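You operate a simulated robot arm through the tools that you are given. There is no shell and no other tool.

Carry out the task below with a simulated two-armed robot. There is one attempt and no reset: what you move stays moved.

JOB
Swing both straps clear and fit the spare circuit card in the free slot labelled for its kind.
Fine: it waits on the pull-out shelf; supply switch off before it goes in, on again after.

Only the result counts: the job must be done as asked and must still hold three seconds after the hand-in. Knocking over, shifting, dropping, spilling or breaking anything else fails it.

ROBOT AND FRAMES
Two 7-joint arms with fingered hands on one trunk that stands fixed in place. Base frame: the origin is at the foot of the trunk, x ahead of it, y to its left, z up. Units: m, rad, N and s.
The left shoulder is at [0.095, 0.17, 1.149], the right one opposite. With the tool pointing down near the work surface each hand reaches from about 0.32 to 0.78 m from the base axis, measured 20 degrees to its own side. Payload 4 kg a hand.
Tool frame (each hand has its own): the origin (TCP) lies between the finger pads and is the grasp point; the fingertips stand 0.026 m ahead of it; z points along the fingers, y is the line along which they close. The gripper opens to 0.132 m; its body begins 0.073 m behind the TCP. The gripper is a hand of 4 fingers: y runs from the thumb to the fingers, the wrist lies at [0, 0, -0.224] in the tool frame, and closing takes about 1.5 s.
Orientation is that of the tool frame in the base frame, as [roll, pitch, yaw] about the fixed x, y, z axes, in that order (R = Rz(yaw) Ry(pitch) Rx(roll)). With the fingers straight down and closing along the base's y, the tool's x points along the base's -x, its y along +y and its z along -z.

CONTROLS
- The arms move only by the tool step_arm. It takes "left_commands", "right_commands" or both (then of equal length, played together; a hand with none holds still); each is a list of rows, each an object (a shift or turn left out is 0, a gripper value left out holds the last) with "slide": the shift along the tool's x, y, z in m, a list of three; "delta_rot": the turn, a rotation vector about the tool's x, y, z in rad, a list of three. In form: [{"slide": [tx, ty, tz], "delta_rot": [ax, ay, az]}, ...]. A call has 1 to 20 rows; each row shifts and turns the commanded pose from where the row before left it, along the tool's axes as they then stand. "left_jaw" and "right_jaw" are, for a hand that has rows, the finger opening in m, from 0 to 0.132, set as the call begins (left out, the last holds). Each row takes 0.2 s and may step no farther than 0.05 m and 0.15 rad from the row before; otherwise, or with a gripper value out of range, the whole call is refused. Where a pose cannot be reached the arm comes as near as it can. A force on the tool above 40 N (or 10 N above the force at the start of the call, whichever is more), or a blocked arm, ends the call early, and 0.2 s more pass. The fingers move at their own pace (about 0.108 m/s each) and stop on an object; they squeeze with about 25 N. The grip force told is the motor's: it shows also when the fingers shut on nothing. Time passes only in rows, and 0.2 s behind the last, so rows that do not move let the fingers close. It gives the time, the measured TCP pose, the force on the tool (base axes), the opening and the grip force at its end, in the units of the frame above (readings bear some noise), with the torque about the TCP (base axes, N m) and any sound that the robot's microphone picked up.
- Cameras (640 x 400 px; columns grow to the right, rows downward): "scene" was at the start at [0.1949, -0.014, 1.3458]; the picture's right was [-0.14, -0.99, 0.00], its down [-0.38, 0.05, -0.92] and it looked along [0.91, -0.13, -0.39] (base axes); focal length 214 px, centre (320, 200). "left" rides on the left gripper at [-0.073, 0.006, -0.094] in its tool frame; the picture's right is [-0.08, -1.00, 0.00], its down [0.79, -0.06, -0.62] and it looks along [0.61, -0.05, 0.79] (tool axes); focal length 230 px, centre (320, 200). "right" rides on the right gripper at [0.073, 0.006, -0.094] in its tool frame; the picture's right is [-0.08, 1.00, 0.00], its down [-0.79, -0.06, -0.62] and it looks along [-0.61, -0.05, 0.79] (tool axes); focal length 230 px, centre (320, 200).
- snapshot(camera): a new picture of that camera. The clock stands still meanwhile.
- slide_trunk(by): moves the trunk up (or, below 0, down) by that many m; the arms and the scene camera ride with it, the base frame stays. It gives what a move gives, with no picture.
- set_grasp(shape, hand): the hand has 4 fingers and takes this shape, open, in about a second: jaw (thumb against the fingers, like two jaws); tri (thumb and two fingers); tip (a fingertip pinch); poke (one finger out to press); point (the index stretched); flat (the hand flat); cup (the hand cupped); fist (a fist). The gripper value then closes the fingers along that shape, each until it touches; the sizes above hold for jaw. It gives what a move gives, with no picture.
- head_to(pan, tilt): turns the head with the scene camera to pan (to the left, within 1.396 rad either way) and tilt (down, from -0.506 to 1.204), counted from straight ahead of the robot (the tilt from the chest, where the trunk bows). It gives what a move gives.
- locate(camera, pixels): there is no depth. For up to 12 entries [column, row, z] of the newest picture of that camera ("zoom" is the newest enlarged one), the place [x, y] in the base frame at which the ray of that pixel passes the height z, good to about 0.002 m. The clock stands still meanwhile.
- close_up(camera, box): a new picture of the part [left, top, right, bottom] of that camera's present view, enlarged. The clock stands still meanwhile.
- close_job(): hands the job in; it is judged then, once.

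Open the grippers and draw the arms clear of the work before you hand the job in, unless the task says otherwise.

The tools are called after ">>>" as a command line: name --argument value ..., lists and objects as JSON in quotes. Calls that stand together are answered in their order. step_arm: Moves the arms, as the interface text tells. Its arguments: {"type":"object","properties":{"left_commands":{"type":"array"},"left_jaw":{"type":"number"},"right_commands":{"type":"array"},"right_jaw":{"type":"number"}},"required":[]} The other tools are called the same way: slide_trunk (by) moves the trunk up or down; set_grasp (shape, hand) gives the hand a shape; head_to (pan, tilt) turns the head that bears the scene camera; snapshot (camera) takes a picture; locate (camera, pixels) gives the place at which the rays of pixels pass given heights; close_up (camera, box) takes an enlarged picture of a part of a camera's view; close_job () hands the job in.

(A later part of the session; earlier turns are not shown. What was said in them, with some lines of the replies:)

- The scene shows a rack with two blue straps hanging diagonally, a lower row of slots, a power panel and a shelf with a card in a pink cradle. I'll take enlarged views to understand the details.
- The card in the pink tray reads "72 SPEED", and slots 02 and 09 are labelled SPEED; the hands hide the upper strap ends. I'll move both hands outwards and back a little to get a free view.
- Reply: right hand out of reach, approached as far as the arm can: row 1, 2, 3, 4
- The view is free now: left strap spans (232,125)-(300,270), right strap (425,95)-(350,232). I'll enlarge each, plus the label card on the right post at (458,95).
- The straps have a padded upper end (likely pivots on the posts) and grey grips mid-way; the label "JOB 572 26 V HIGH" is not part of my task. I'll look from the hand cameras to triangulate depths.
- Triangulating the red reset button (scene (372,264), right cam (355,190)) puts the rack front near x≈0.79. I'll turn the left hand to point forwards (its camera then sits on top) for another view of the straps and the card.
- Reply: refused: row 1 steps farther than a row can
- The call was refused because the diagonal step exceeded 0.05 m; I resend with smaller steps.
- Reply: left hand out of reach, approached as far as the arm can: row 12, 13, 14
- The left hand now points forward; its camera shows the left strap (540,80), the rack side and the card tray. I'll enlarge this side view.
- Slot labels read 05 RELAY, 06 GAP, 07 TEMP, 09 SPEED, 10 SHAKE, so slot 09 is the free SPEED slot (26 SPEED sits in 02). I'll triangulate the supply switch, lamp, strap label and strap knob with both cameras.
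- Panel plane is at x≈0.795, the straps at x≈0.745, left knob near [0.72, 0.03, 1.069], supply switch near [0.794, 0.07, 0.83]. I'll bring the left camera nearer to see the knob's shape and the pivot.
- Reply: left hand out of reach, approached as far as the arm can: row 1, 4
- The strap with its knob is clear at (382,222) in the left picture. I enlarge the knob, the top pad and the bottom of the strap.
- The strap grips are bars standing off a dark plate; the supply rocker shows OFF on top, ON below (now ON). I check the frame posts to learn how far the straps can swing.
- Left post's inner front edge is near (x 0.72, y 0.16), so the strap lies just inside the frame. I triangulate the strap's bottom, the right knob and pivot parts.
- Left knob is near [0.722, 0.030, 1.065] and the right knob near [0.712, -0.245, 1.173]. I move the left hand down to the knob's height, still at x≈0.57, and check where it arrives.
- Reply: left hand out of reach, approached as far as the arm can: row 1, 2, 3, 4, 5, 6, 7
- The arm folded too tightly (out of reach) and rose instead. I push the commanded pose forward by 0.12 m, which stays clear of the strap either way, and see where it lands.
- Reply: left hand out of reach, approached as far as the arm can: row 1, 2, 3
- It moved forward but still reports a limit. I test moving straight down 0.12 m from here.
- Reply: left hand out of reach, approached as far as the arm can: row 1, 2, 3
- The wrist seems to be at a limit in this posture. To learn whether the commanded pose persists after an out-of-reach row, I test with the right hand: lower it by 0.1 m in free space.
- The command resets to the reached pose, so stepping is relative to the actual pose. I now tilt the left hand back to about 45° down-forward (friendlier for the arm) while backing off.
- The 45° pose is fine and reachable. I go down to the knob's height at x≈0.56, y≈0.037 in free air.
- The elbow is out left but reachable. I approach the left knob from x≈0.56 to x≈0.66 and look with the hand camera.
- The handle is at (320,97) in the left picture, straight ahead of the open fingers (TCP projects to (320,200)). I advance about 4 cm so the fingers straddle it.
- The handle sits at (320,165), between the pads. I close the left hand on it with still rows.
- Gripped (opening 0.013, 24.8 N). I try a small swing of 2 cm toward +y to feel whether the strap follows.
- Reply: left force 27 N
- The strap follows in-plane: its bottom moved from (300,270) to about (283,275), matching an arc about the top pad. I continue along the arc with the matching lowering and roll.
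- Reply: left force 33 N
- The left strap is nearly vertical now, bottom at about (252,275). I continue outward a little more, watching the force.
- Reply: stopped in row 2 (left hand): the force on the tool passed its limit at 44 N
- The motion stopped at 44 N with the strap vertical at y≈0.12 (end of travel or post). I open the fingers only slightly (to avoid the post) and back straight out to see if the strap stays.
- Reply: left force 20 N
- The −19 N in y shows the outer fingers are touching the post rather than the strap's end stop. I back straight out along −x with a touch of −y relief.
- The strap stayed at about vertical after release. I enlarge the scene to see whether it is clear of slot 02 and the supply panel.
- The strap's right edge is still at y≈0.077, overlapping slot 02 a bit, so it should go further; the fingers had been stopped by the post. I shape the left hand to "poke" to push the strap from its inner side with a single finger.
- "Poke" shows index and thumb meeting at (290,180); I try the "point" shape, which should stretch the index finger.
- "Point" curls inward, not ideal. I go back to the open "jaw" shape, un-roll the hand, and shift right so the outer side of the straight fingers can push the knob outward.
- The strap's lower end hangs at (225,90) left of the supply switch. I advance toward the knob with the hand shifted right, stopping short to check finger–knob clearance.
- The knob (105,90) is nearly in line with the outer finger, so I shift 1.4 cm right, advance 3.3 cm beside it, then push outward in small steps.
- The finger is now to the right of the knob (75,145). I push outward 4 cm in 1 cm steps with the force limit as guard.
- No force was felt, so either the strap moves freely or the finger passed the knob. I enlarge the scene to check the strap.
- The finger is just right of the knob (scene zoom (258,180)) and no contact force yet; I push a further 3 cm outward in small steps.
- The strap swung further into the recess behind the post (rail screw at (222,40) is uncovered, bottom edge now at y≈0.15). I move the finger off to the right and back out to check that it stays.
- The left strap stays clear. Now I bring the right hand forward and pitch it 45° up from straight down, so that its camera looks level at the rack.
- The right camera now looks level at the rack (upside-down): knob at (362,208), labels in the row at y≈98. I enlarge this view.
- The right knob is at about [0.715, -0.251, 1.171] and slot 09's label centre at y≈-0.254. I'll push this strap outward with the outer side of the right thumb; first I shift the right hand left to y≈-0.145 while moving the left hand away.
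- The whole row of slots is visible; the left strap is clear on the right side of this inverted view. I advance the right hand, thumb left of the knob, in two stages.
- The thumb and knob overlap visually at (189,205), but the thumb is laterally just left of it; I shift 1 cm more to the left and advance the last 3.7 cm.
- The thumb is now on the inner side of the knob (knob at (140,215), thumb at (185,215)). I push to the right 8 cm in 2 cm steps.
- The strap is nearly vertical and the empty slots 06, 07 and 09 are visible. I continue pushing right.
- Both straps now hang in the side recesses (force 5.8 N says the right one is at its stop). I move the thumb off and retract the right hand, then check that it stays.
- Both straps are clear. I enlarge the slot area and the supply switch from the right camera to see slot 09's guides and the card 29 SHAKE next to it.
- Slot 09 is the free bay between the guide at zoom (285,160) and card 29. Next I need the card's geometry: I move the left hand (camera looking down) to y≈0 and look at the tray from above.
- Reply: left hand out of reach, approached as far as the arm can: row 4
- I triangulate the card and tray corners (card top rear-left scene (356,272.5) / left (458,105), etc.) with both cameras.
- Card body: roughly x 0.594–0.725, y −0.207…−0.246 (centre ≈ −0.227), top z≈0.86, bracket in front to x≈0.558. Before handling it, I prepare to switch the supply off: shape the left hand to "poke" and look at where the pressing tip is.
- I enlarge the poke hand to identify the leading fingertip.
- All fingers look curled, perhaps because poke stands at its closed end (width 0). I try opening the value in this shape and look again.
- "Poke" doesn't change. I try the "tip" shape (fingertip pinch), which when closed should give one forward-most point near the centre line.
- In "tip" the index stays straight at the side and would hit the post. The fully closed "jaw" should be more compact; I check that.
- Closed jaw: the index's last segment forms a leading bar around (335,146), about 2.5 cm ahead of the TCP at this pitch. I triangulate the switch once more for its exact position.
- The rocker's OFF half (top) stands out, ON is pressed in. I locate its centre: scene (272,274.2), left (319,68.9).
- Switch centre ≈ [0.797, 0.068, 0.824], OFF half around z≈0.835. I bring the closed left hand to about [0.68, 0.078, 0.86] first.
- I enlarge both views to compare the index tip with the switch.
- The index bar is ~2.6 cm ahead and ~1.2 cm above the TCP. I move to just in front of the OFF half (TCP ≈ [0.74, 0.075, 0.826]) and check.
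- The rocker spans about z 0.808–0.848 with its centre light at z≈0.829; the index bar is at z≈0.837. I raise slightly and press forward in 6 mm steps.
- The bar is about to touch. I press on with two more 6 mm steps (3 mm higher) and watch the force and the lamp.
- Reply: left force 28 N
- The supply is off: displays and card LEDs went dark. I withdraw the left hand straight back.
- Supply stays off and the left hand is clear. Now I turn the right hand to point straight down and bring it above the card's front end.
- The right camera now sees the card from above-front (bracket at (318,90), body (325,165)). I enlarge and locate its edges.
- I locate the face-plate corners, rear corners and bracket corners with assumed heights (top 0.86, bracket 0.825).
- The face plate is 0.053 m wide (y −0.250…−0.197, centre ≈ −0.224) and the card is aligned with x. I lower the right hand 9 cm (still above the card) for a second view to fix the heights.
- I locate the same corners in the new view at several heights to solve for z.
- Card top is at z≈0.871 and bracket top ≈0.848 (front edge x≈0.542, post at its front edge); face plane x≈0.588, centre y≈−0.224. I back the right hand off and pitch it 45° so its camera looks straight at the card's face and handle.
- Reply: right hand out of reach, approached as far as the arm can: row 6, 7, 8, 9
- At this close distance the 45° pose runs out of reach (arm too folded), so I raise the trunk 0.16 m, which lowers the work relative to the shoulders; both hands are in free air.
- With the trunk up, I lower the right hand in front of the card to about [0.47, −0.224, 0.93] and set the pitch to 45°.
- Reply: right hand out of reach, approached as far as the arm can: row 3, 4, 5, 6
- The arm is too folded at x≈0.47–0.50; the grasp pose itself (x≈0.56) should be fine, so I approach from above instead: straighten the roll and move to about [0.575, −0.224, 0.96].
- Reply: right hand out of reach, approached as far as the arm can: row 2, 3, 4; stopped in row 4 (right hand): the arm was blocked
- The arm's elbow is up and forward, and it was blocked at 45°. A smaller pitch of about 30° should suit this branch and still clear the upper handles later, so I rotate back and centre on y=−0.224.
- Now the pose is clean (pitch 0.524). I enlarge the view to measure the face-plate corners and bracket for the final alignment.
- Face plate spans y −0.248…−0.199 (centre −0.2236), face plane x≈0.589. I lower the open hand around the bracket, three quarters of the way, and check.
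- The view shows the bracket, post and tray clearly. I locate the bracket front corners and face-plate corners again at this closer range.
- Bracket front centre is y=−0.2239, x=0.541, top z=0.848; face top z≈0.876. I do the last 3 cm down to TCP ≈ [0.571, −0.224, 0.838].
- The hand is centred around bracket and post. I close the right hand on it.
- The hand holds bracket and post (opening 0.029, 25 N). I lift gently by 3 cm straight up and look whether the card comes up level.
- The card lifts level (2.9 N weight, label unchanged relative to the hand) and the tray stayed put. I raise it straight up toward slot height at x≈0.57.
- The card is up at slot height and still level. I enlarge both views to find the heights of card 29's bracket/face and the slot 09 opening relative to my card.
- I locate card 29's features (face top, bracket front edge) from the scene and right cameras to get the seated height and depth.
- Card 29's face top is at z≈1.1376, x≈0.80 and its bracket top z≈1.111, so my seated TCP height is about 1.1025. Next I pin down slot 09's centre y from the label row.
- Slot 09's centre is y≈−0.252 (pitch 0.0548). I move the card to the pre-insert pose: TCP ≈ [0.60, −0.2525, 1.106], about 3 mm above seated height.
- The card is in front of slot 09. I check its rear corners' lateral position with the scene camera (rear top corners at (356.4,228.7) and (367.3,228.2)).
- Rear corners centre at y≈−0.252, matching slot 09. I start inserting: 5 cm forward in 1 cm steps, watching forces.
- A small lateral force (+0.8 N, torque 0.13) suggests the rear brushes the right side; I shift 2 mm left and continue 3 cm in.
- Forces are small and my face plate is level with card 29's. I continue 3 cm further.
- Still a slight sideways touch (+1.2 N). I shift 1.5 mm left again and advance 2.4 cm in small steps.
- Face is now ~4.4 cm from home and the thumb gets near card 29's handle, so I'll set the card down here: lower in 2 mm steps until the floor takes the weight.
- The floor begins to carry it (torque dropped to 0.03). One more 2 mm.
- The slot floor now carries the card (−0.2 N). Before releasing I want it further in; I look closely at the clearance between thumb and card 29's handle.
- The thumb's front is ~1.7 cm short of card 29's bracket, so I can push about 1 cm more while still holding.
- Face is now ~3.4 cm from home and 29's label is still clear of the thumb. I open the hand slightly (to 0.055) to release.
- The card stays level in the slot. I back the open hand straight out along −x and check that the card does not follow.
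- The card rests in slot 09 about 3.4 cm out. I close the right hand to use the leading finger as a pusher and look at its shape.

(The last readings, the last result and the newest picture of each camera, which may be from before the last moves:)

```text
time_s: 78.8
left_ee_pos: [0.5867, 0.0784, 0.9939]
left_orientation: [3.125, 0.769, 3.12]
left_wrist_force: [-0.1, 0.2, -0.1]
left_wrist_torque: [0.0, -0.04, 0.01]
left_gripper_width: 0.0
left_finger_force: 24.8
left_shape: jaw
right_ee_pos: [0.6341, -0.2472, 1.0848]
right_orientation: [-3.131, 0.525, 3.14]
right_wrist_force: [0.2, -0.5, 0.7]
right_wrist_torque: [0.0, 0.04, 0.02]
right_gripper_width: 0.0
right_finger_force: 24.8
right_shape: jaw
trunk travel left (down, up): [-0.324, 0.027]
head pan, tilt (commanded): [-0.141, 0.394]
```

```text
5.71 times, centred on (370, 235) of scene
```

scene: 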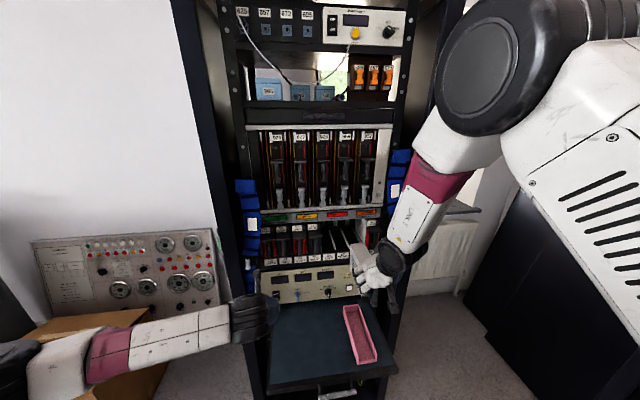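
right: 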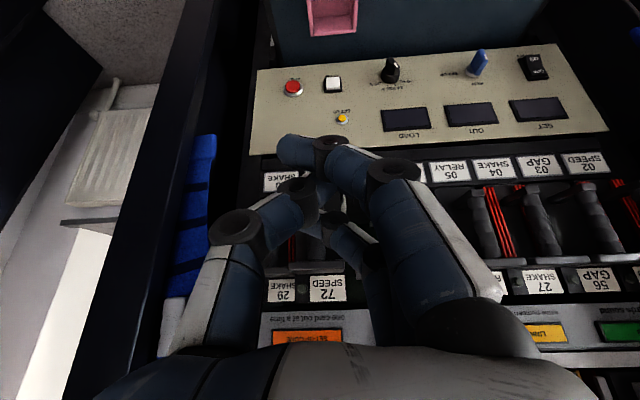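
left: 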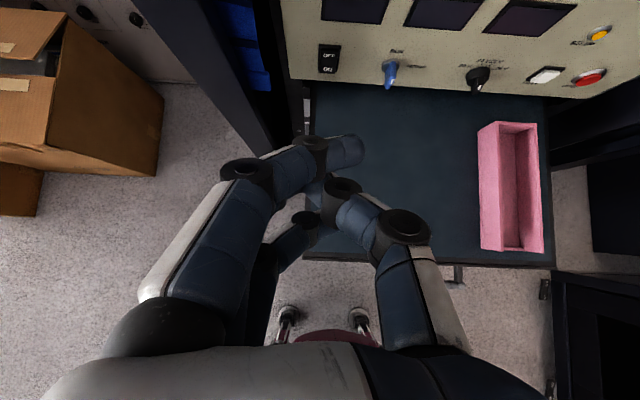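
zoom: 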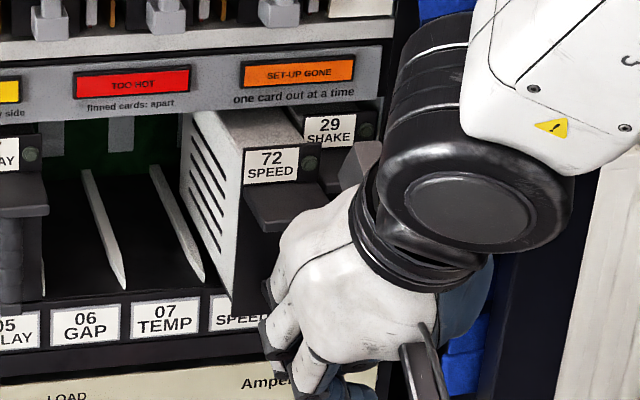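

The ring finger should lead by ~2.7 cm at bracket height. I advance to just before contact, then push in small steps while watching force.

>>> step_arm --right_commands '[{"slide": [-0.0139, 0, 0.008]}, {"slide": [-0.0139, 0, 0.008]}, {"slide": [-0.0087, 0, 0.005]}, {"slide": [-0.0043, 0, 0.0025]}]'

>>> close_up --camera "scene" --box '[330, 200, 410, 270]'

>>> snapshot --camera "right"

```text
time_s: 79.8
left_ee_pos: [0.5873, 0.0781, 0.9949]
left_orientation: [3.127, 0.768, 3.122]
left_wrist_force: [-0.1, -1.1, 0.5]
left_wrist_torque: [0.0, 0.02, 0.03]
left_gripper_width: 0.0001
left_finger_force: 24.7
left_shape: jaw
right_ee_pos: [0.6818, -0.2471, 1.0863]
right_orientation: [-3.131, 0.524, 3.141]
right_wrist_force: [0.2, 0.1, 0.0]
right_wrist_torque: [0.01, -0.01, 0.01]
right_gripper_width: 0.0
right_finger_force: 24.6
right_shape: jaw
trunk travel left (down, up): [-0.324, 0.027]
head pan, tilt (commanded): [-0.141, 0.394]
```

```text
5.71 times, centred on (370, 235) of scene
```

zoom: 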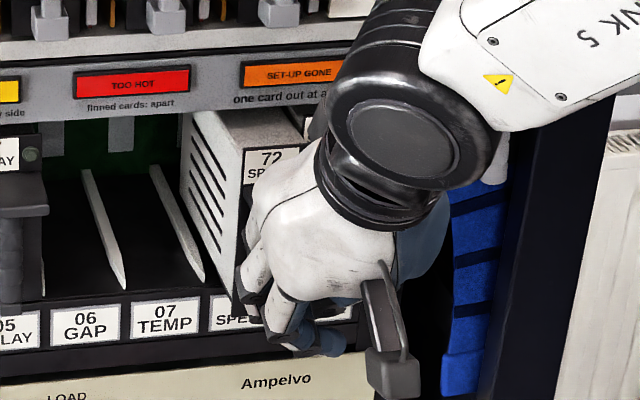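

```text
taken
```

right: 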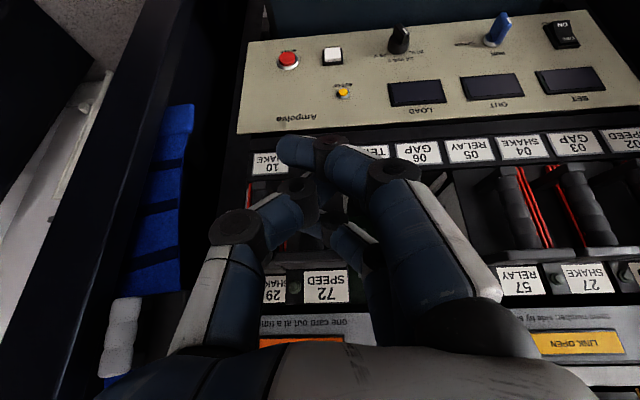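

No contact yet at x=0.682. I go on in 5 mm steps.

>>> step_arm --right_commands '[{"slide": [-0.0043, 0, 0.0025]}, {"slide": [-0.0043, 0, 0.0025]}, {"slide": [-0.0043, 0, 0.0025]}]'

>>> close_up --camera "scene" --box '[330, 200, 410, 270]'

```text
time_s: 80.6
left_ee_pos: [0.5871, 0.0768, 0.9944]
left_orientation: [3.128, 0.77, 3.121]
left_wrist_force: [-0.8, 0.3, -0.5]
left_wrist_torque: [-0.01, 0.0, 0.0]
left_gripper_width: 0.0001
left_finger_force: 25.2
left_shape: jaw
right_ee_pos: [0.697, -0.2468, 1.0854]
right_orientation: [-3.132, 0.525, 3.137]
right_wrist_force: [-0.6, 1.0, -0.4]
right_wrist_torque: [0.03, 0.01, -0.01]
right_gripper_width: 0.0
right_finger_force: 24.9
right_shape: jaw
trunk travel left (down, up): [-0.324, 0.027]
head pan, tilt (commanded): [-0.141, 0.394]
```

```text
5.71 times, centred on (370, 235) of scene
```

zoom: 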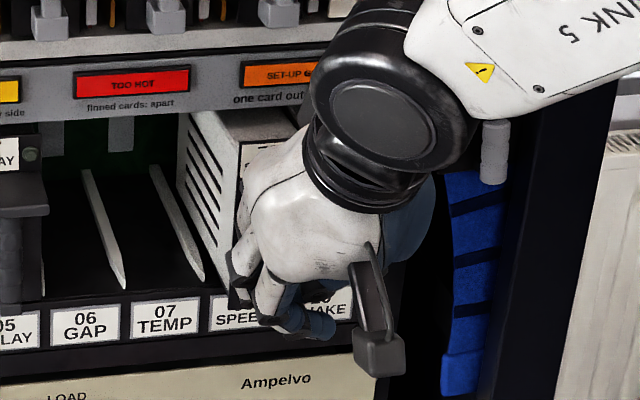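

Light contact (−0.6 N): the card is sliding. I keep pushing 5 mm at a time.

>>> step_arm --right_commands '[{"slide": [-0.0043, 0, 0.0025]}, {"slide": [-0.0043, 0, 0.0025]}, {"slide": [-0.0043, 0, 0.0025]}]'

>>> close_up --camera "scene" --box '[330, 200, 410, 270]'

>>> close_up --camera "right" --box '[230, 130, 430, 330]'

```text
time_s: 81.4
left_ee_pos: [0.5869, 0.0786, 0.9941]
left_orientation: [3.127, 0.769, 3.12]
left_wrist_force: [-0.1, 0.4, -1.0]
left_wrist_torque: [0.01, -0.01, -0.03]
left_gripper_width: 0.0001
left_finger_force: 25.0
left_shape: jaw
right_ee_pos: [0.7142, -0.2485, 1.0852]
right_orientation: [-3.133, 0.523, 3.139]
right_wrist_force: [-1.6, -0.2, 0.3]
right_wrist_torque: [-0.01, -0.01, -0.01]
right_gripper_width: 0.0
right_finger_force: 25.5
right_shape: jaw
trunk travel left (down, up): [-0.324, 0.027]
head pan, tilt (commanded): [-0.141, 0.394]
```

```text
5.71 times, centred on (370, 235) of scene
```

zoom: 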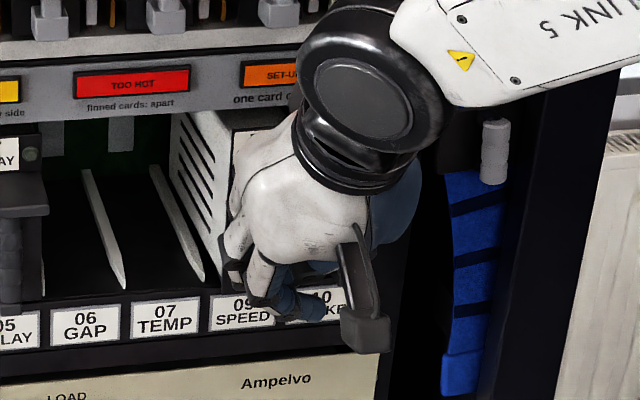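

```text
2.00 times, centred on (330, 230) of right
```

zoom: 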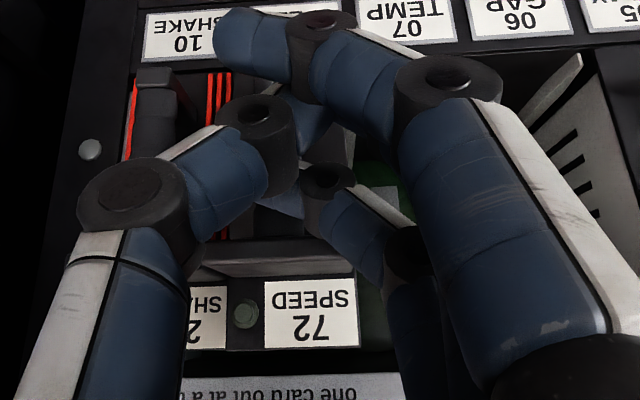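

The card slides in smoothly (1.6 N) and label 09 is now uncovered. I continue pushing.

>>> step_arm --right_commands '[{"slide": [-0.0043, 0, 0.0025]}, {"slide": [-0.0043, 0, 0.0025]}]'

>>> close_up --camera "right" --box '[230, 130, 430, 330]'

>>> close_up --camera "scene" --box '[330, 200, 410, 270]'

```text
time_s: 82.0
left_ee_pos: [0.5867, 0.0792, 0.9941]
left_orientation: [3.126, 0.77, 3.121]
left_wrist_force: [0.3, 0.2, 0.0]
left_wrist_torque: [-0.02, 0.06, 0.01]
left_gripper_width: 0.0001
left_finger_force: 25.0
left_shape: jaw
right_ee_pos: [0.7231, -0.2477, 1.0858]
right_orientation: [-3.131, 0.525, 3.141]
right_wrist_force: [-1.8, -0.7, 0.0]
right_wrist_torque: [0.03, 0.02, -0.04]
right_gripper_width: 0.0
right_finger_force: 25.4
right_shape: jaw
trunk travel left (down, up): [-0.324, 0.027]
head pan, tilt (commanded): [-0.141, 0.394]
```

```text
2.00 times, centred on (330, 230) of right
```

zoom: 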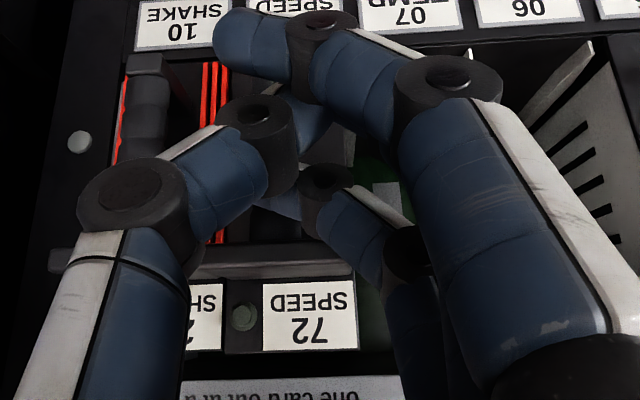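

```text
5.71 times, centred on (370, 235) of scene
```

zoom: 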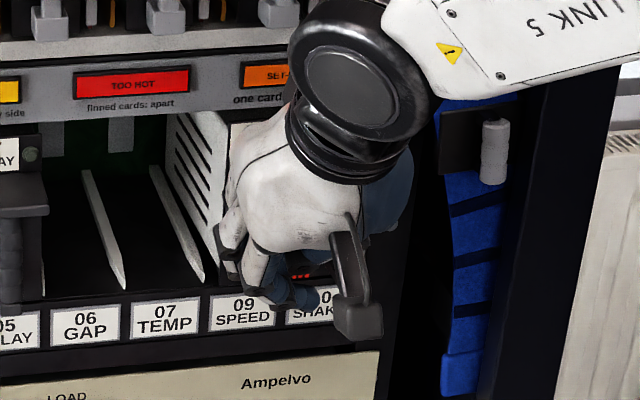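

Nearly flush (label heights 67 vs 65 px). I continue with small steps.

>>> step_arm --right_commands '[{"slide": [-0.0043, 0, 0.0025]}, {"slide": [-0.0043, 0, 0.0025]}]'

>>> close_up --camera "right" --box '[230, 130, 430, 330]'

```text
time_s: 82.6
left_ee_pos: [0.5846, 0.079, 0.9954]
left_orientation: [3.127, 0.771, 3.119]
left_wrist_force: [-0.1, 0.9, 0.0]
left_wrist_torque: [0.0, 0.0, -0.02]
left_gripper_width: 0.0
left_finger_force: 25.3
left_shape: jaw
right_ee_pos: [0.7283, -0.2467, 1.0837]
right_orientation: [-3.13, 0.517, 3.139]
right_wrist_force: [-24.5, 1.9, -6.1]
right_wrist_torque: [0.11, 0.2, -0.42]
right_gripper_width: 0.0
right_finger_force: 25.0
right_shape: jaw
trunk travel left (down, up): [-0.324, 0.027]
head pan, tilt (commanded): [-0.141, 0.394]
```

```text
2.00 times, centred on (330, 230) of right
```

zoom: 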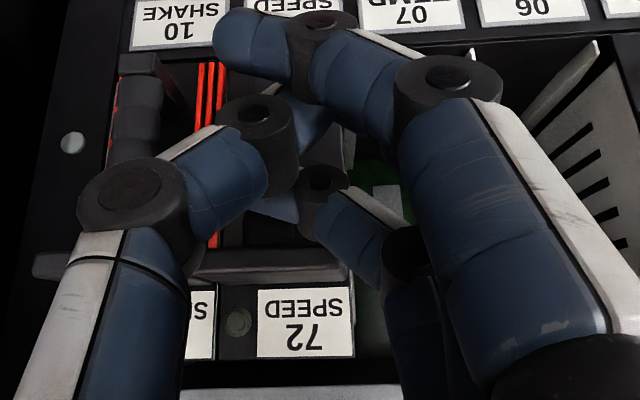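

Resistance of 24.5 N at x≈0.728 — about where home is expected. I back off to inspect whether the card is flush with its neighbours.

>>> step_arm --right_commands '[{"slide": [0.0087, 0, -0.005]}, {"slide": [0.026, 0, -0.015]}, {"slide": [0.026, 0, -0.015]}, {"slide": [0.026, 0, -0.015]}]'

>>> snapshot --camera "right"

>>> close_up --camera "scene" --box '[330, 200, 410, 270]'

```text
time_s: 83.6
left_ee_pos: [0.5856, 0.0796, 0.9957]
left_orientation: [3.124, 0.77, 3.121]
left_wrist_force: [-0.9, -0.4, -0.7]
left_wrist_torque: [0.0, -0.01, 0.0]
left_gripper_width: 0.0
left_finger_force: 25.1
left_shape: jaw
right_ee_pos: [0.631, -0.2461, 1.0859]
right_orientation: [-3.131, 0.524, 3.141]
right_wrist_force: [-0.2, 0.1, -1.2]
right_wrist_torque: [0.01, -0.04, -0.01]
right_gripper_width: 0.0
right_finger_force: 25.1
right_shape: jaw
trunk travel left (down, up): [-0.324, 0.027]
head pan, tilt (commanded): [-0.141, 0.394]
```

```text
taken
```

right: 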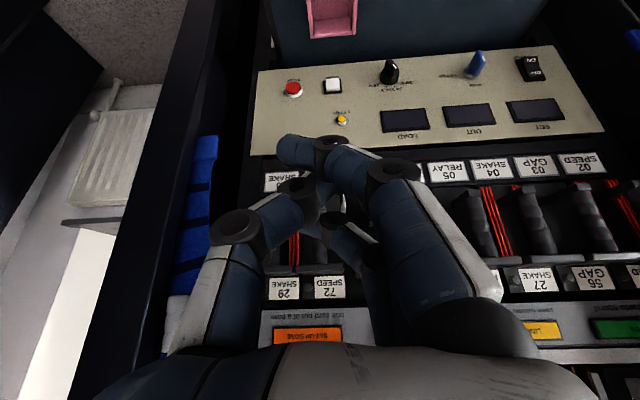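

```text
5.71 times, centred on (370, 235) of scene
```

zoom: 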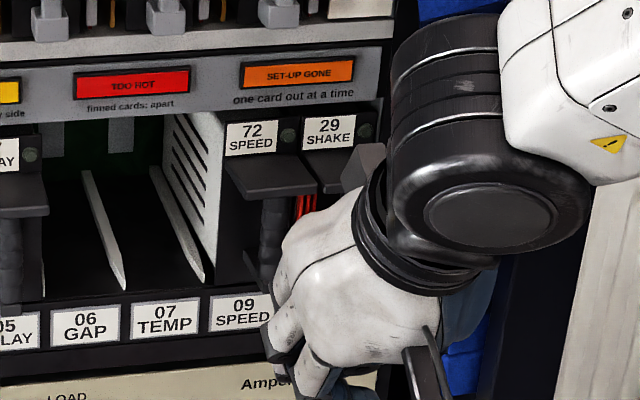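

The card looks nearly flush with 29. I move the right hand aside to compare it properly with the whole row.

>>> step_arm --right_commands '[{"slide": [0, -0.04, 0]}, {"slide": [0, -0.04, 0]}, {"slide": [0, -0.04, 0]}, {"slide": [0, -0.03, 0]}]'

>>> close_up --camera "scene" --box '[255, 200, 395, 270]'

>>> close_up --camera "scene" --box '[340, 200, 400, 260]'

>>> snapshot --camera "right"

```text
time_s: 84.6
left_ee_pos: [0.587, 0.0784, 0.9953]
left_orientation: [3.127, 0.771, 3.122]
left_wrist_force: [-0.3, -0.3, -0.1]
left_wrist_torque: [0.0, -0.03, -0.01]
left_gripper_width: 0.0
left_finger_force: 25.0
left_shape: jaw
right_ee_pos: [0.6296, -0.3949, 1.0858]
right_orientation: [-3.131, 0.522, 3.141]
right_wrist_force: [0.0, 0.5, -0.2]
right_wrist_torque: [-0.04, 0.03, -0.02]
right_gripper_width: 0.0
right_finger_force: 24.6
right_shape: jaw
trunk travel left (down, up): [-0.324, 0.027]
head pan, tilt (commanded): [-0.141, 0.394]
```

```text
4.57 times, centred on (325, 235) of scene
```

zoom: 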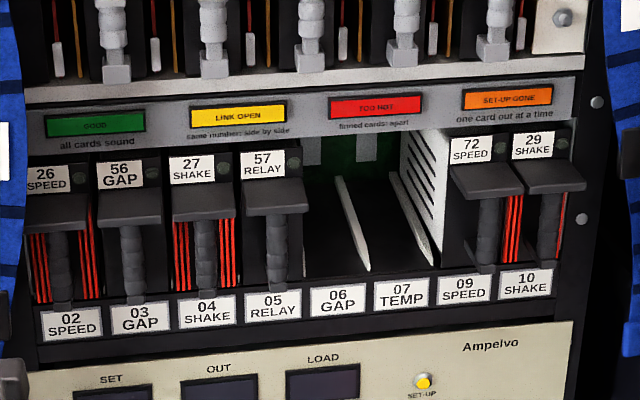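

```text
6.67 times, centred on (370, 230) of scene
```

zoom: 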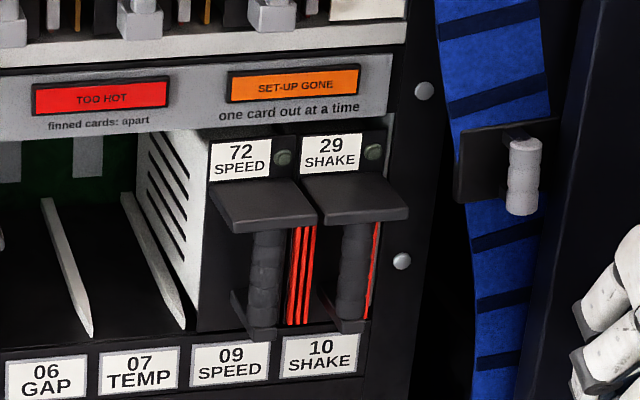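

```text
taken
```

right: 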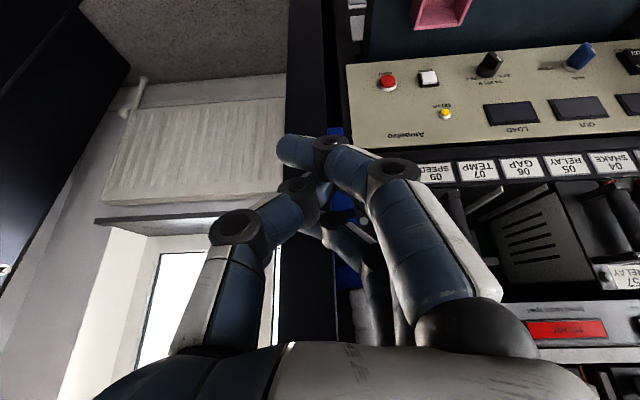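

Card 72 SPEED now sits in slot 09 beside 29. I zoom in further to measure whether its bracket front lines up with 29's.

>>> close_up --camera "scene" --box '[365, 210, 405, 250]'

>>> close_up --camera "scene" --box '[280, 215, 330, 265]'

```text
10.00 times, centred on (385, 230) of scene
```

zoom: 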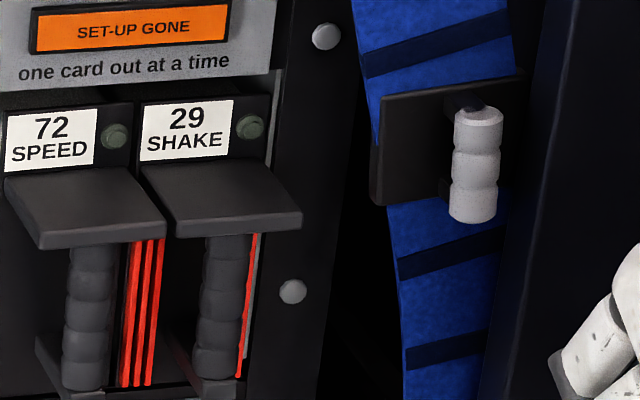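

```text
8.00 times, centred on (305, 240) of scene
```

zoom: 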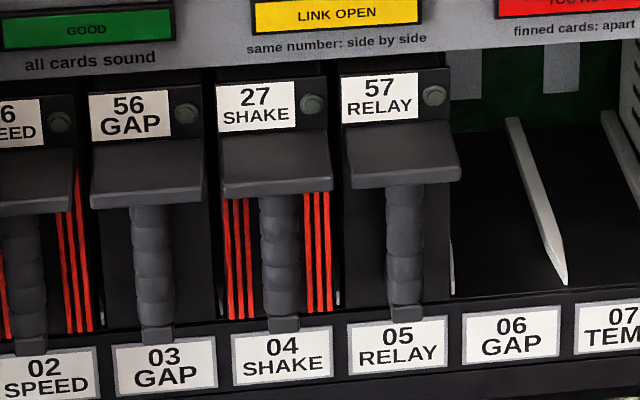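

Card 72's bracket front edge lines up with 29's to within a millimetre, so it is fully home. Now I lower the trunk back by 0.16 m so the left hand can reach the supply switch as before.

>>> slide_trunk --by -0.16

>>> snapshot --camera "scene"

>>> snapshot --camera "left"

```text
time_s: 86.4
left_ee_pos: [0.5871, 0.0796, 0.8358]
left_orientation: [3.127, 0.771, 3.121]
left_wrist_force: [-0.6, 0.5, 0.1]
left_wrist_torque: [0.0, 0.01, -0.03]
left_gripper_width: 0.0
left_finger_force: 24.7
left_shape: jaw
right_ee_pos: [0.6317, -0.3963, 0.9273]
right_orientation: [-3.131, 0.525, 3.141]
right_wrist_force: [-1.3, 0.1, 0.2]
right_wrist_torque: [0.01, -0.02, 0.0]
right_gripper_width: 0.0
right_finger_force: 25.3
right_shape: jaw
trunk travel left (down, up): [-0.164, 0.187]
head pan, tilt (commanded): [-0.141, 0.394]
```

```text
taken
```

scene: 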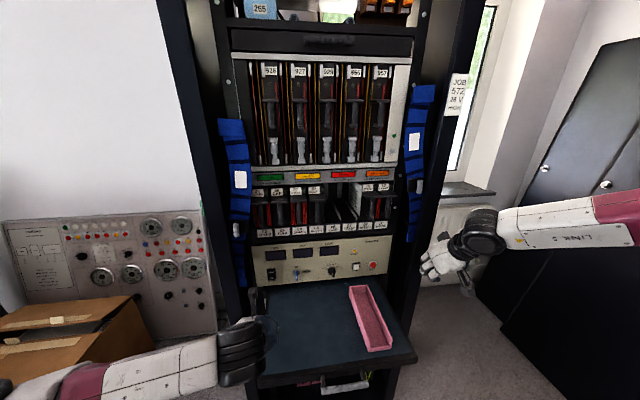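

```text
taken
```

left: 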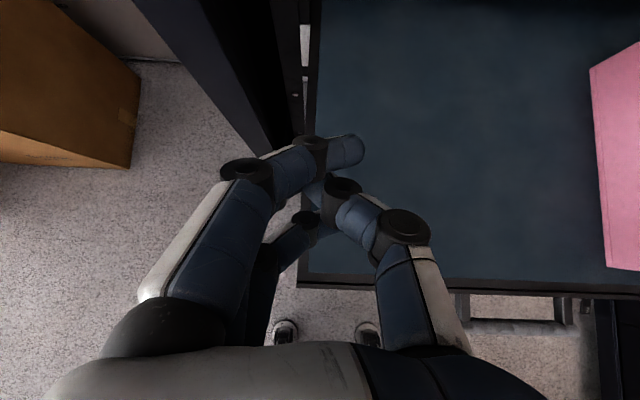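

All is in place. I bring the closed left hand to just in front of the rocker, this time lower, at the ON half (TCP ≈ [0.735, 0.076, 0.805]).

>>> step_arm --left_commands '[{"slide": [-0.0211, -0.0009, 0.0314]}, {"slide": [-0.0211, -0.0009, 0.0314]}, {"slide": [-0.0211, -0.0009, 0.0314]}, {"slide": [-0.0211, -0.0009, 0.0314]}]'

>>> close_up --camera "left" --box '[200, 0, 440, 200]'

```text
time_s: 87.4
left_ee_pos: [0.7342, 0.0745, 0.8034]
left_orientation: [3.124, 0.767, 3.122]
left_wrist_force: [0.4, -0.5, -0.2]
left_wrist_torque: [0.02, -0.01, -0.02]
left_gripper_width: 0.0
left_finger_force: 25.1
left_shape: jaw
right_ee_pos: [0.6322, -0.3962, 0.9268]
right_orientation: [-3.13, 0.525, 3.139]
right_wrist_force: [-0.6, -0.3, 0.8]
right_wrist_torque: [0.01, 0.01, 0.02]
right_gripper_width: 0.0003
right_finger_force: 25.5
right_shape: jaw
trunk travel left (down, up): [-0.164, 0.187]
head pan, tilt (commanded): [-0.141, 0.394]
```

```text
2.00 times, centred on (320, 100) of left
```

zoom: 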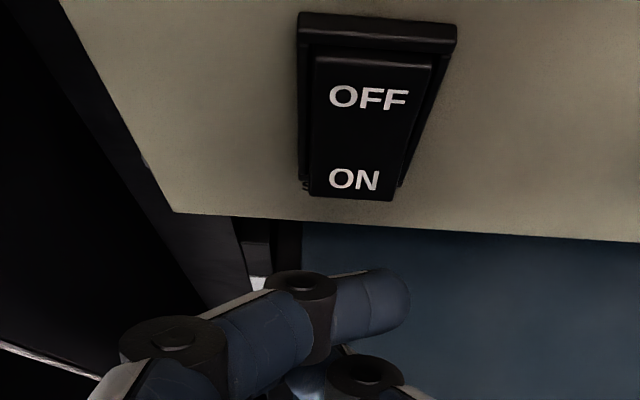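

The rocker's ON half (text at z≈0.817) now stands out and the finger bar is at that height. I press forward in 6 mm steps.

>>> step_arm --left_commands '[{"slide": [-0.0043, 0, 0.0042]}, {"slide": [-0.0043, 0, 0.0042]}, {"slide": [-0.0043, 0, 0.0042]}]'

>>> close_up --camera "left" --box '[200, 0, 440, 200]'

```text
time_s: 88.2
left_ee_pos: [0.7533, 0.0731, 0.8041]
left_orientation: [3.126, 0.769, 3.121]
left_wrist_force: [-0.3, 1.7, -0.8]
left_wrist_torque: [-0.01, -0.02, -0.04]
left_gripper_width: 0.0001
left_finger_force: 25.0
left_shape: jaw
right_ee_pos: [0.6319, -0.396, 0.9257]
right_orientation: [-3.131, 0.524, 3.141]
right_wrist_force: [0.6, -0.5, -0.5]
right_wrist_torque: [-0.02, 0.0, 0.04]
right_gripper_width: 0.0001
right_finger_force: 25.1
right_shape: jaw
trunk travel left (down, up): [-0.164, 0.187]
head pan, tilt (commanded): [-0.141, 0.394]
```

```text
2.00 times, centred on (320, 100) of left
```

zoom: 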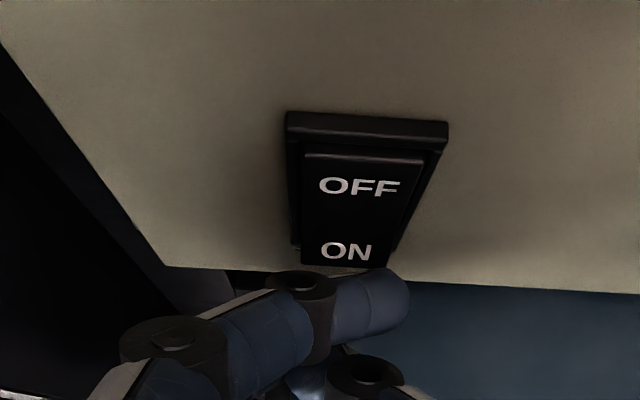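

The finger is about to touch the lower half. I push on with two more steps.

>>> step_arm --left_commands '[{"slide": [-0.0057, 0, 0.0028]}, {"slide": [-0.0043, 0, 0.0042]}]'

>>> close_up --camera "left" --box '[200, 0, 440, 200]'

>>> close_up --camera "scene" --box '[230, 160, 400, 300]'

```text
time_s: 88.8
left_ee_pos: [0.761, 0.0758, 0.8005]
left_orientation: [3.124, 0.762, 3.12]
left_wrist_force: [-34.4, 9.1, -6.2]
left_wrist_torque: [0.03, -0.1, -0.29]
left_gripper_width: 0.0
left_finger_force: 24.5
left_shape: jaw
right_ee_pos: [0.6307, -0.3951, 0.9283]
right_orientation: [-3.132, 0.527, 3.141]
right_wrist_force: [-0.1, 1.0, -0.6]
right_wrist_torque: [0.03, 0.02, 0.01]
right_gripper_width: 0.0002
right_finger_force: 25.6
right_shape: jaw
trunk travel left (down, up): [-0.164, 0.187]
head pan, tilt (commanded): [-0.141, 0.394]
```

```text
2.00 times, centred on (320, 100) of left
```

zoom: 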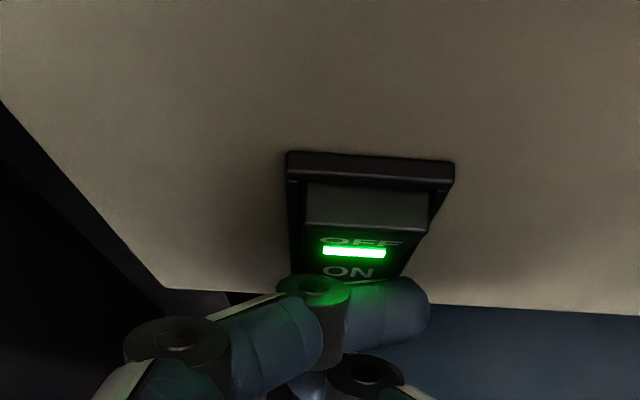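

```text
2.86 times, centred on (315, 230) of scene
```

zoom: 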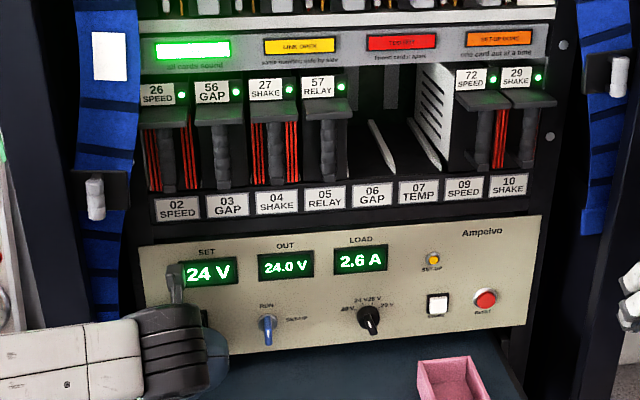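

Supply is on: displays show 24 V / 24.0 V / 2.6 A, card 72's LED is green and "all cards sound" is lit. I withdraw the left hand straight back.

>>> step_arm --left_commands '[{"slide": [0.0144, 0, -0.0139]}, {"slide": [0.0287, 0, -0.0278]}, {"slide": [0.0287, 0, -0.0278]}, {"slide": [0.0287, 0, -0.0278]}, {"slide": [0.0287, 0, -0.0278]}]' --right_commands '[{"slide": [0.0087, 0, -0.005]}, {"slide": [0.0173, 0, -0.01]}, {"slide": [0.0173, 0, -0.01]}, {}, {}]'

>>> snapshot --camera "scene"

>>> snapshot --camera "right"

```text
time_s: 90.0
left_ee_pos: [0.5873, 0.0742, 0.8057]
left_orientation: [3.125, 0.761, 3.119]
left_wrist_force: [1.0, 0.1, -0.1]
left_wrist_torque: [-0.01, -0.01, -0.02]
left_gripper_width: 0.0
left_finger_force: 24.8
left_shape: jaw
right_ee_pos: [0.581, -0.3978, 0.9272]
right_orientation: [-3.131, 0.525, 3.139]
right_wrist_force: [0.5, -0.5, -0.2]
right_wrist_torque: [0.02, -0.03, -0.01]
right_gripper_width: 0.0
right_finger_force: 24.5
right_shape: jaw
trunk travel left (down, up): [-0.164, 0.187]
head pan, tilt (commanded): [-0.141, 0.394]
```

```text
taken
```

scene: 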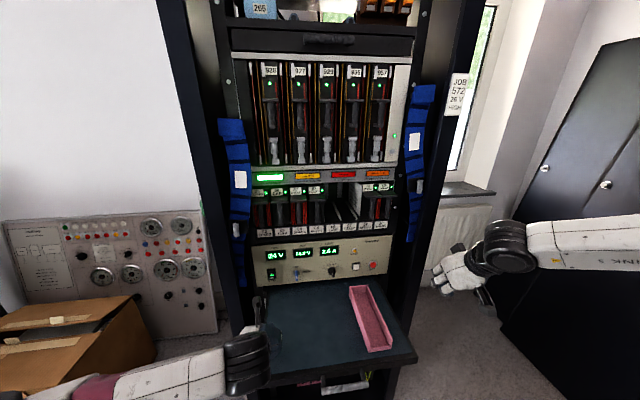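

```text
taken
```

right: 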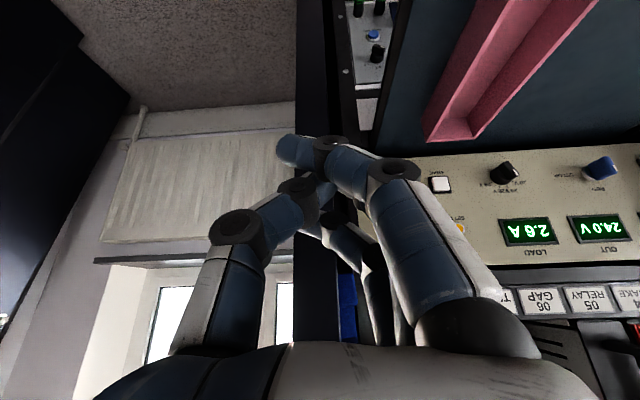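

Everything looks right. I raise both hands clear of the work and then open them.

>>> step_arm --left_commands '[{"slide": [-0.0205, 0.025, -0.0323]}, {"slide": [-0.0205, 0.025, -0.0323]}, {"slide": [-0.0205, 0.025, -0.0323]}, {"slide": [-0.0205, 0.025, -0.0323]}]' --right_commands '[{"slide": [-0.0125, -0.01, -0.0217]}, {"slide": [-0.0125, -0.01, -0.0217]}, {"slide": [-0.0125, -0.01, -0.0217]}, {"slide": [-0.0125, -0.01, -0.0217]}]'

>>> step_arm --left_commands '[{}, {}, {}, {}, {}]' --right_commands '[{}, {}, {}, {}, {}]' --left_jaw 0.132 --right_jaw 0.132

>>> snapshot --camera "scene"

>>> close_up --camera "scene" --box '[210, 80, 440, 290]'

>>> close_up --camera "scene" --box '[330, 165, 430, 245]'

```text
time_s: 91.0
left_ee_pos: [0.5569, 0.1731, 0.9554]
left_orientation: [3.125, 0.77, 3.119]
left_wrist_force: [0.3, -0.5, 1.1]
left_wrist_torque: [0.0, 0.0, 0.01]
left_gripper_width: 0.0
left_finger_force: 25.4
left_shape: jaw
right_ee_pos: [0.5803, -0.4342, 1.0285]
right_orientation: [-3.131, 0.524, 3.139]
right_wrist_force: [0.2, 0.4, 0.0]
right_wrist_torque: [0.02, -0.04, 0.0]
right_gripper_width: 0.0002
right_finger_force: 24.9
right_shape: jaw
trunk travel left (down, up): [-0.164, 0.187]
head pan, tilt (commanded): [-0.141, 0.394]
```

```text
time_s: 92.2
left_ee_pos: [0.5574, 0.1734, 0.9547]
left_orientation: [3.126, 0.769, 3.12]
left_wrist_force: [-0.9, -1.0, 0.9]
left_wrist_torque: [0.0, 0.03, -0.02]
left_gripper_width: 0.132
left_finger_force: 0.1
left_shape: jaw
right_ee_pos: [0.5826, -0.4368, 1.0255]
right_orientation: [-3.132, 0.525, 3.14]
right_wrist_force: [-0.1, 0.6, -0.3]
right_wrist_torque: [0.02, -0.02, -0.02]
right_gripper_width: 0.132
right_finger_force: 0.1
right_shape: jaw
trunk travel left (down, up): [-0.164, 0.187]
head pan, tilt (commanded): [-0.141, 0.394]
```

```text
taken
```

scene: 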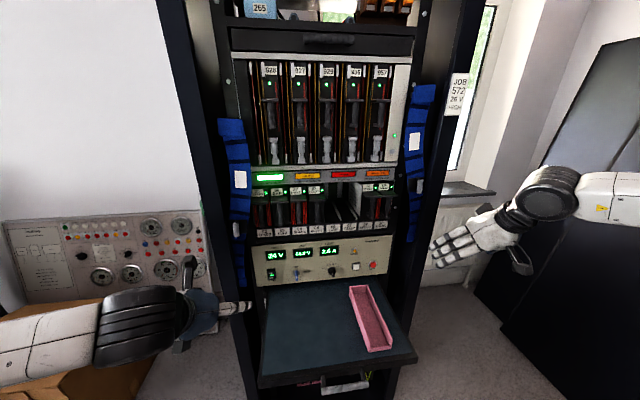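

```text
1.90 times, centred on (325, 185) of scene
```

zoom: 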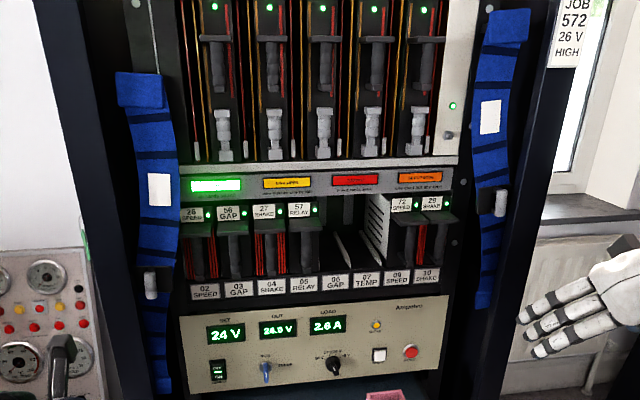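

```text
5.00 times, centred on (380, 205) of scene
```

zoom: 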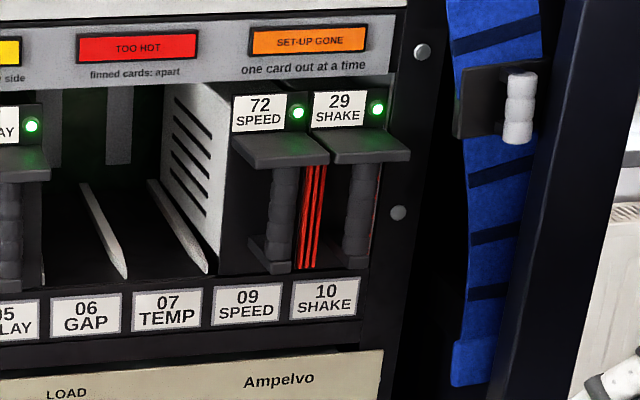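

All lamps, labels and the switch look right, and the tray is undisturbed. To be sure the left strap is at the end of its swing, I bring the open left hand back beside its knob for a gentle extra push.

>>> step_arm --left_commands '[{"slide": [-0.0172, -0.034, -0.014]}, {"slide": [-0.0172, -0.034, -0.014]}, {"slide": [-0.0172, -0.034, -0.014]}, {"slide": [-0.0172, -0.034, -0.014]}, {"slide": [-0.0172, -0.034, -0.014]}, {"slide": [-0.0233, 0, 0.0226]}, {"slide": [-0.0233, 0, 0.0226]}]'

>>> snapshot --camera "left"

>>> snapshot --camera "scene"

```text
time_s: 93.8
left_ee_pos: [0.6318, 0.0034, 1.0674]
left_orientation: [3.128, 0.767, 3.122]
left_wrist_force: [0.3, 0.1, 0.3]
left_wrist_torque: [0.03, 0.01, 0.02]
left_gripper_width: 0.1318
left_finger_force: 0.0
left_shape: jaw
right_ee_pos: [0.5812, -0.4351, 1.0261]
right_orientation: [-3.131, 0.524, 3.14]
right_wrist_force: [0.3, 0.5, -0.1]
right_wrist_torque: [-0.02, 0.0, -0.05]
right_gripper_width: 0.132
right_finger_force: 0.1
right_shape: jaw
trunk travel left (down, up): [-0.164, 0.187]
head pan, tilt (commanded): [-0.141, 0.394]
```

```text
taken
```

left: 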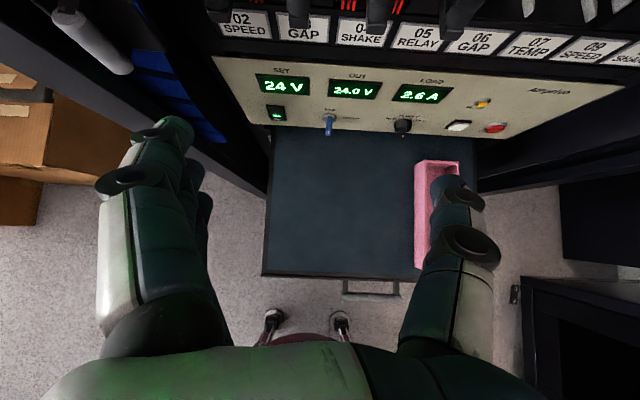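

```text
taken
```

scene: 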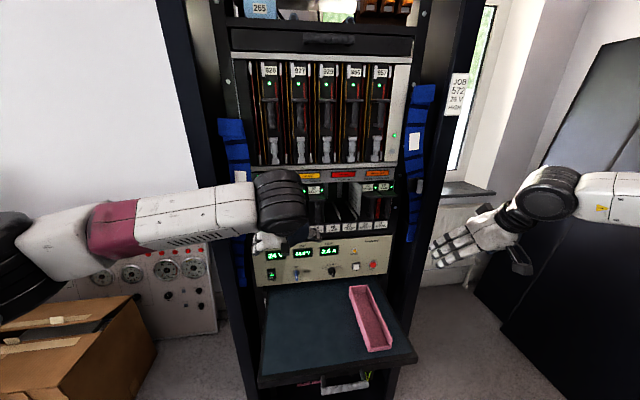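

The knob is at (90,40), well left of the fingers. I move in beside it and push left in small steps, watching the force.

>>> step_arm --left_commands '[{"slide": [-0.0233, 0, 0.0226]}, {"slide": [-0.0233, 0, 0.0226]}, {"slide": [0, 0.015, 0]}, {"slide": [0, 0.015, 0]}, {"slide": [0, 0.01, 0]}, {"slide": [0, 0.01, 0]}]'

>>> snapshot --camera "left"

>>> close_up --camera "scene" --box '[200, 110, 320, 290]'

```text
time_s: 95.2
left_ee_pos: [0.6965, 0.0495, 1.0669]
left_orientation: [3.126, 0.769, 3.122]
left_wrist_force: [0.0, -0.8, 1.0]
left_wrist_torque: [-0.01, -0.01, 0.02]
left_gripper_width: 0.1319
left_finger_force: 0.0
left_shape: jaw
right_ee_pos: [0.5813, -0.4364, 1.0254]
right_orientation: [-3.131, 0.524, 3.139]
right_wrist_force: [0.2, 0.0, -1.5]
right_wrist_torque: [-0.01, 0.0, -0.03]
right_gripper_width: 0.1319
right_finger_force: 0.0
right_shape: jaw
trunk travel left (down, up): [-0.164, 0.187]
head pan, tilt (commanded): [-0.141, 0.394]
```

```text
taken
```

left: 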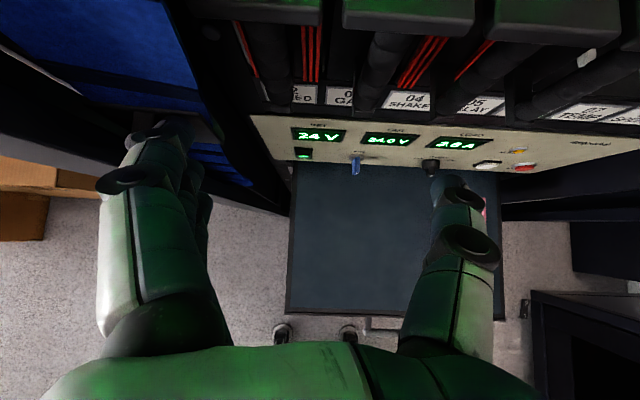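

```text
2.22 times, centred on (260, 200) of scene
```

zoom: 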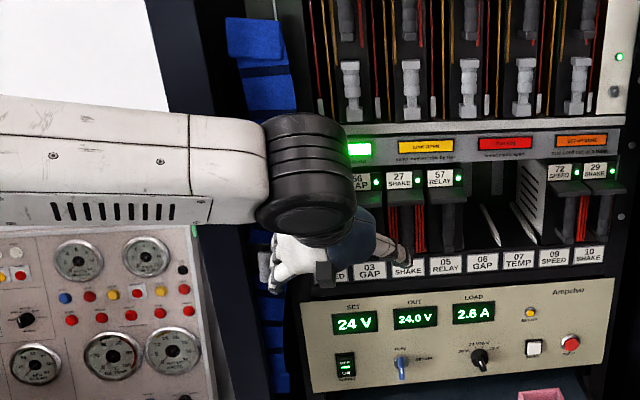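

Near contact with no load. I push three more 6 mm steps.

>>> step_arm --left_commands '[{"slide": [0, 0.006, 0]}, {"slide": [0, 0.006, 0]}, {"slide": [0, 0.006, 0]}]'

>>> snapshot --camera "left"

>>> close_up --camera "scene" --box '[200, 110, 320, 290]'

```text
time_s: 96.0
left_ee_pos: [0.6968, 0.0657, 1.0677]
left_orientation: [3.126, 0.773, 3.115]
left_wrist_force: [-6.8, -17.8, 5.3]
left_wrist_torque: [0.33, -0.11, 0.01]
left_gripper_width: 0.1314
left_finger_force: 0.1
left_shape: jaw
right_ee_pos: [0.5801, -0.4376, 1.0276]
right_orientation: [-3.135, 0.525, 3.14]
right_wrist_force: [0.8, -0.5, 0.3]
right_wrist_torque: [0.03, -0.01, 0.01]
right_gripper_width: 0.1319
right_finger_force: 0.0
right_shape: jaw
trunk travel left (down, up): [-0.164, 0.187]
head pan, tilt (commanded): [-0.141, 0.394]
```

```text
taken
```

left: 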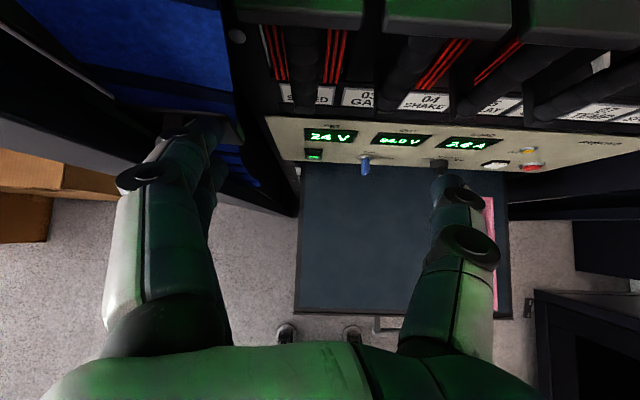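

```text
2.22 times, centred on (260, 200) of scene
```

zoom: 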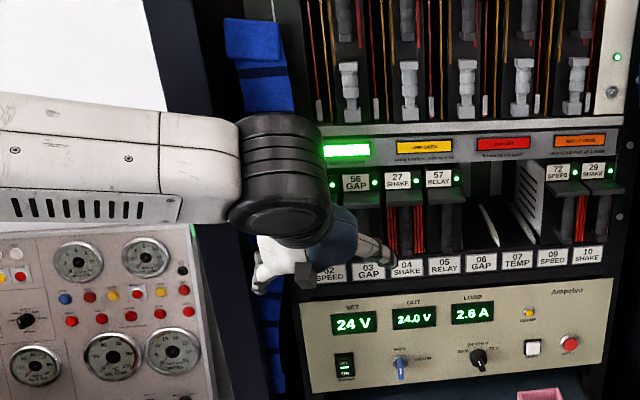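

The resistance rises at once to ~18 N with barely any movement, so the left strap is at its end of travel. I move off and withdraw the left hand again.

>>> step_arm --left_commands '[{"slide": [0, -0.012, 0]}, {"slide": [0, -0.012, 0]}, {"slide": [0.0287, 0, -0.0278]}, {"slide": [0.0287, 0, -0.0278]}, {"slide": [0.0287, 0, -0.0278]}, {"slide": [0.0215, 0.03, -0.0209]}, {"slide": [0, 0.045, 0]}, {"slide": [0, 0.045, 0]}, {"slide": [0, 0.045, 0]}]'

>>> snapshot --camera "scene"

>>> close_up --camera "scene" --box '[205, 80, 445, 290]'

```text
time_s: 98.0
left_ee_pos: [0.5491, 0.2151, 1.0671]
left_orientation: [3.125, 0.77, 3.121]
left_wrist_force: [0.3, 0.0, 0.3]
left_wrist_torque: [0.03, -0.03, 0.0]
left_gripper_width: 0.1317
left_finger_force: 0.1
left_shape: jaw
right_ee_pos: [0.5803, -0.4359, 1.0272]
right_orientation: [-3.132, 0.522, 3.14]
right_wrist_force: [-0.7, -0.9, -0.1]
right_wrist_torque: [-0.01, 0.0, -0.01]
right_gripper_width: 0.1319
right_finger_force: 0.1
right_shape: jaw
trunk travel left (down, up): [-0.164, 0.187]
head pan, tilt (commanded): [-0.141, 0.394]
```

```text
taken
```

scene: 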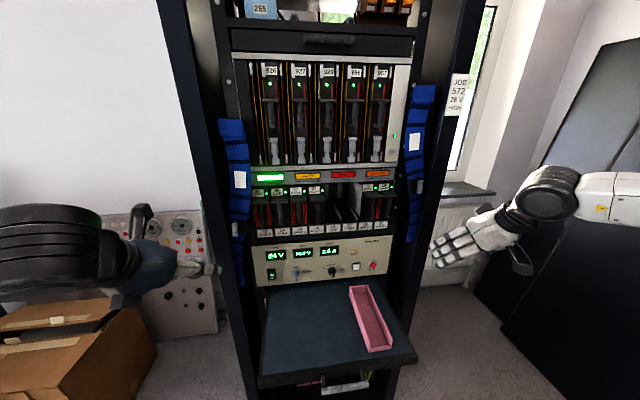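

```text
1.90 times, centred on (325, 185) of scene
```

zoom: 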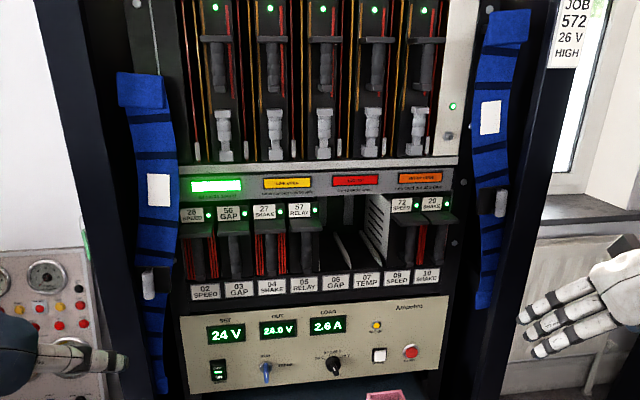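

Final check: card 72 SPEED is flush in slot 09 with its LED lit, both straps hang clear, the supply is on (24.0 V, 2.6 A), the tray and other controls are untouched, and both hands are open and away. I hand the job in.

>>> close_job

```text
The job is handed in.
```

The spare card, 72 SPEED, is fitted in slot 09, the free slot labelled SPEED. It sits level with card 29 beside it.

- **Straps:** both are swung outward to the end of their travel and stayed there when released.
- **Supply:** I switched it off before the card went in and on again afterwards. The panel reads 24.0 V and 2.6 A, card 72's light is green, and the "all cards sound" lamp is lit.
- **Everything else:** the empty tray, the other cards and the other panel controls look undisturbed. Both hands are open and clear of the work.

The card on the right-hand post reads "JOB 572, 26 V, HIGH". You didn't mention it, so I left the voltage set at 24 V.
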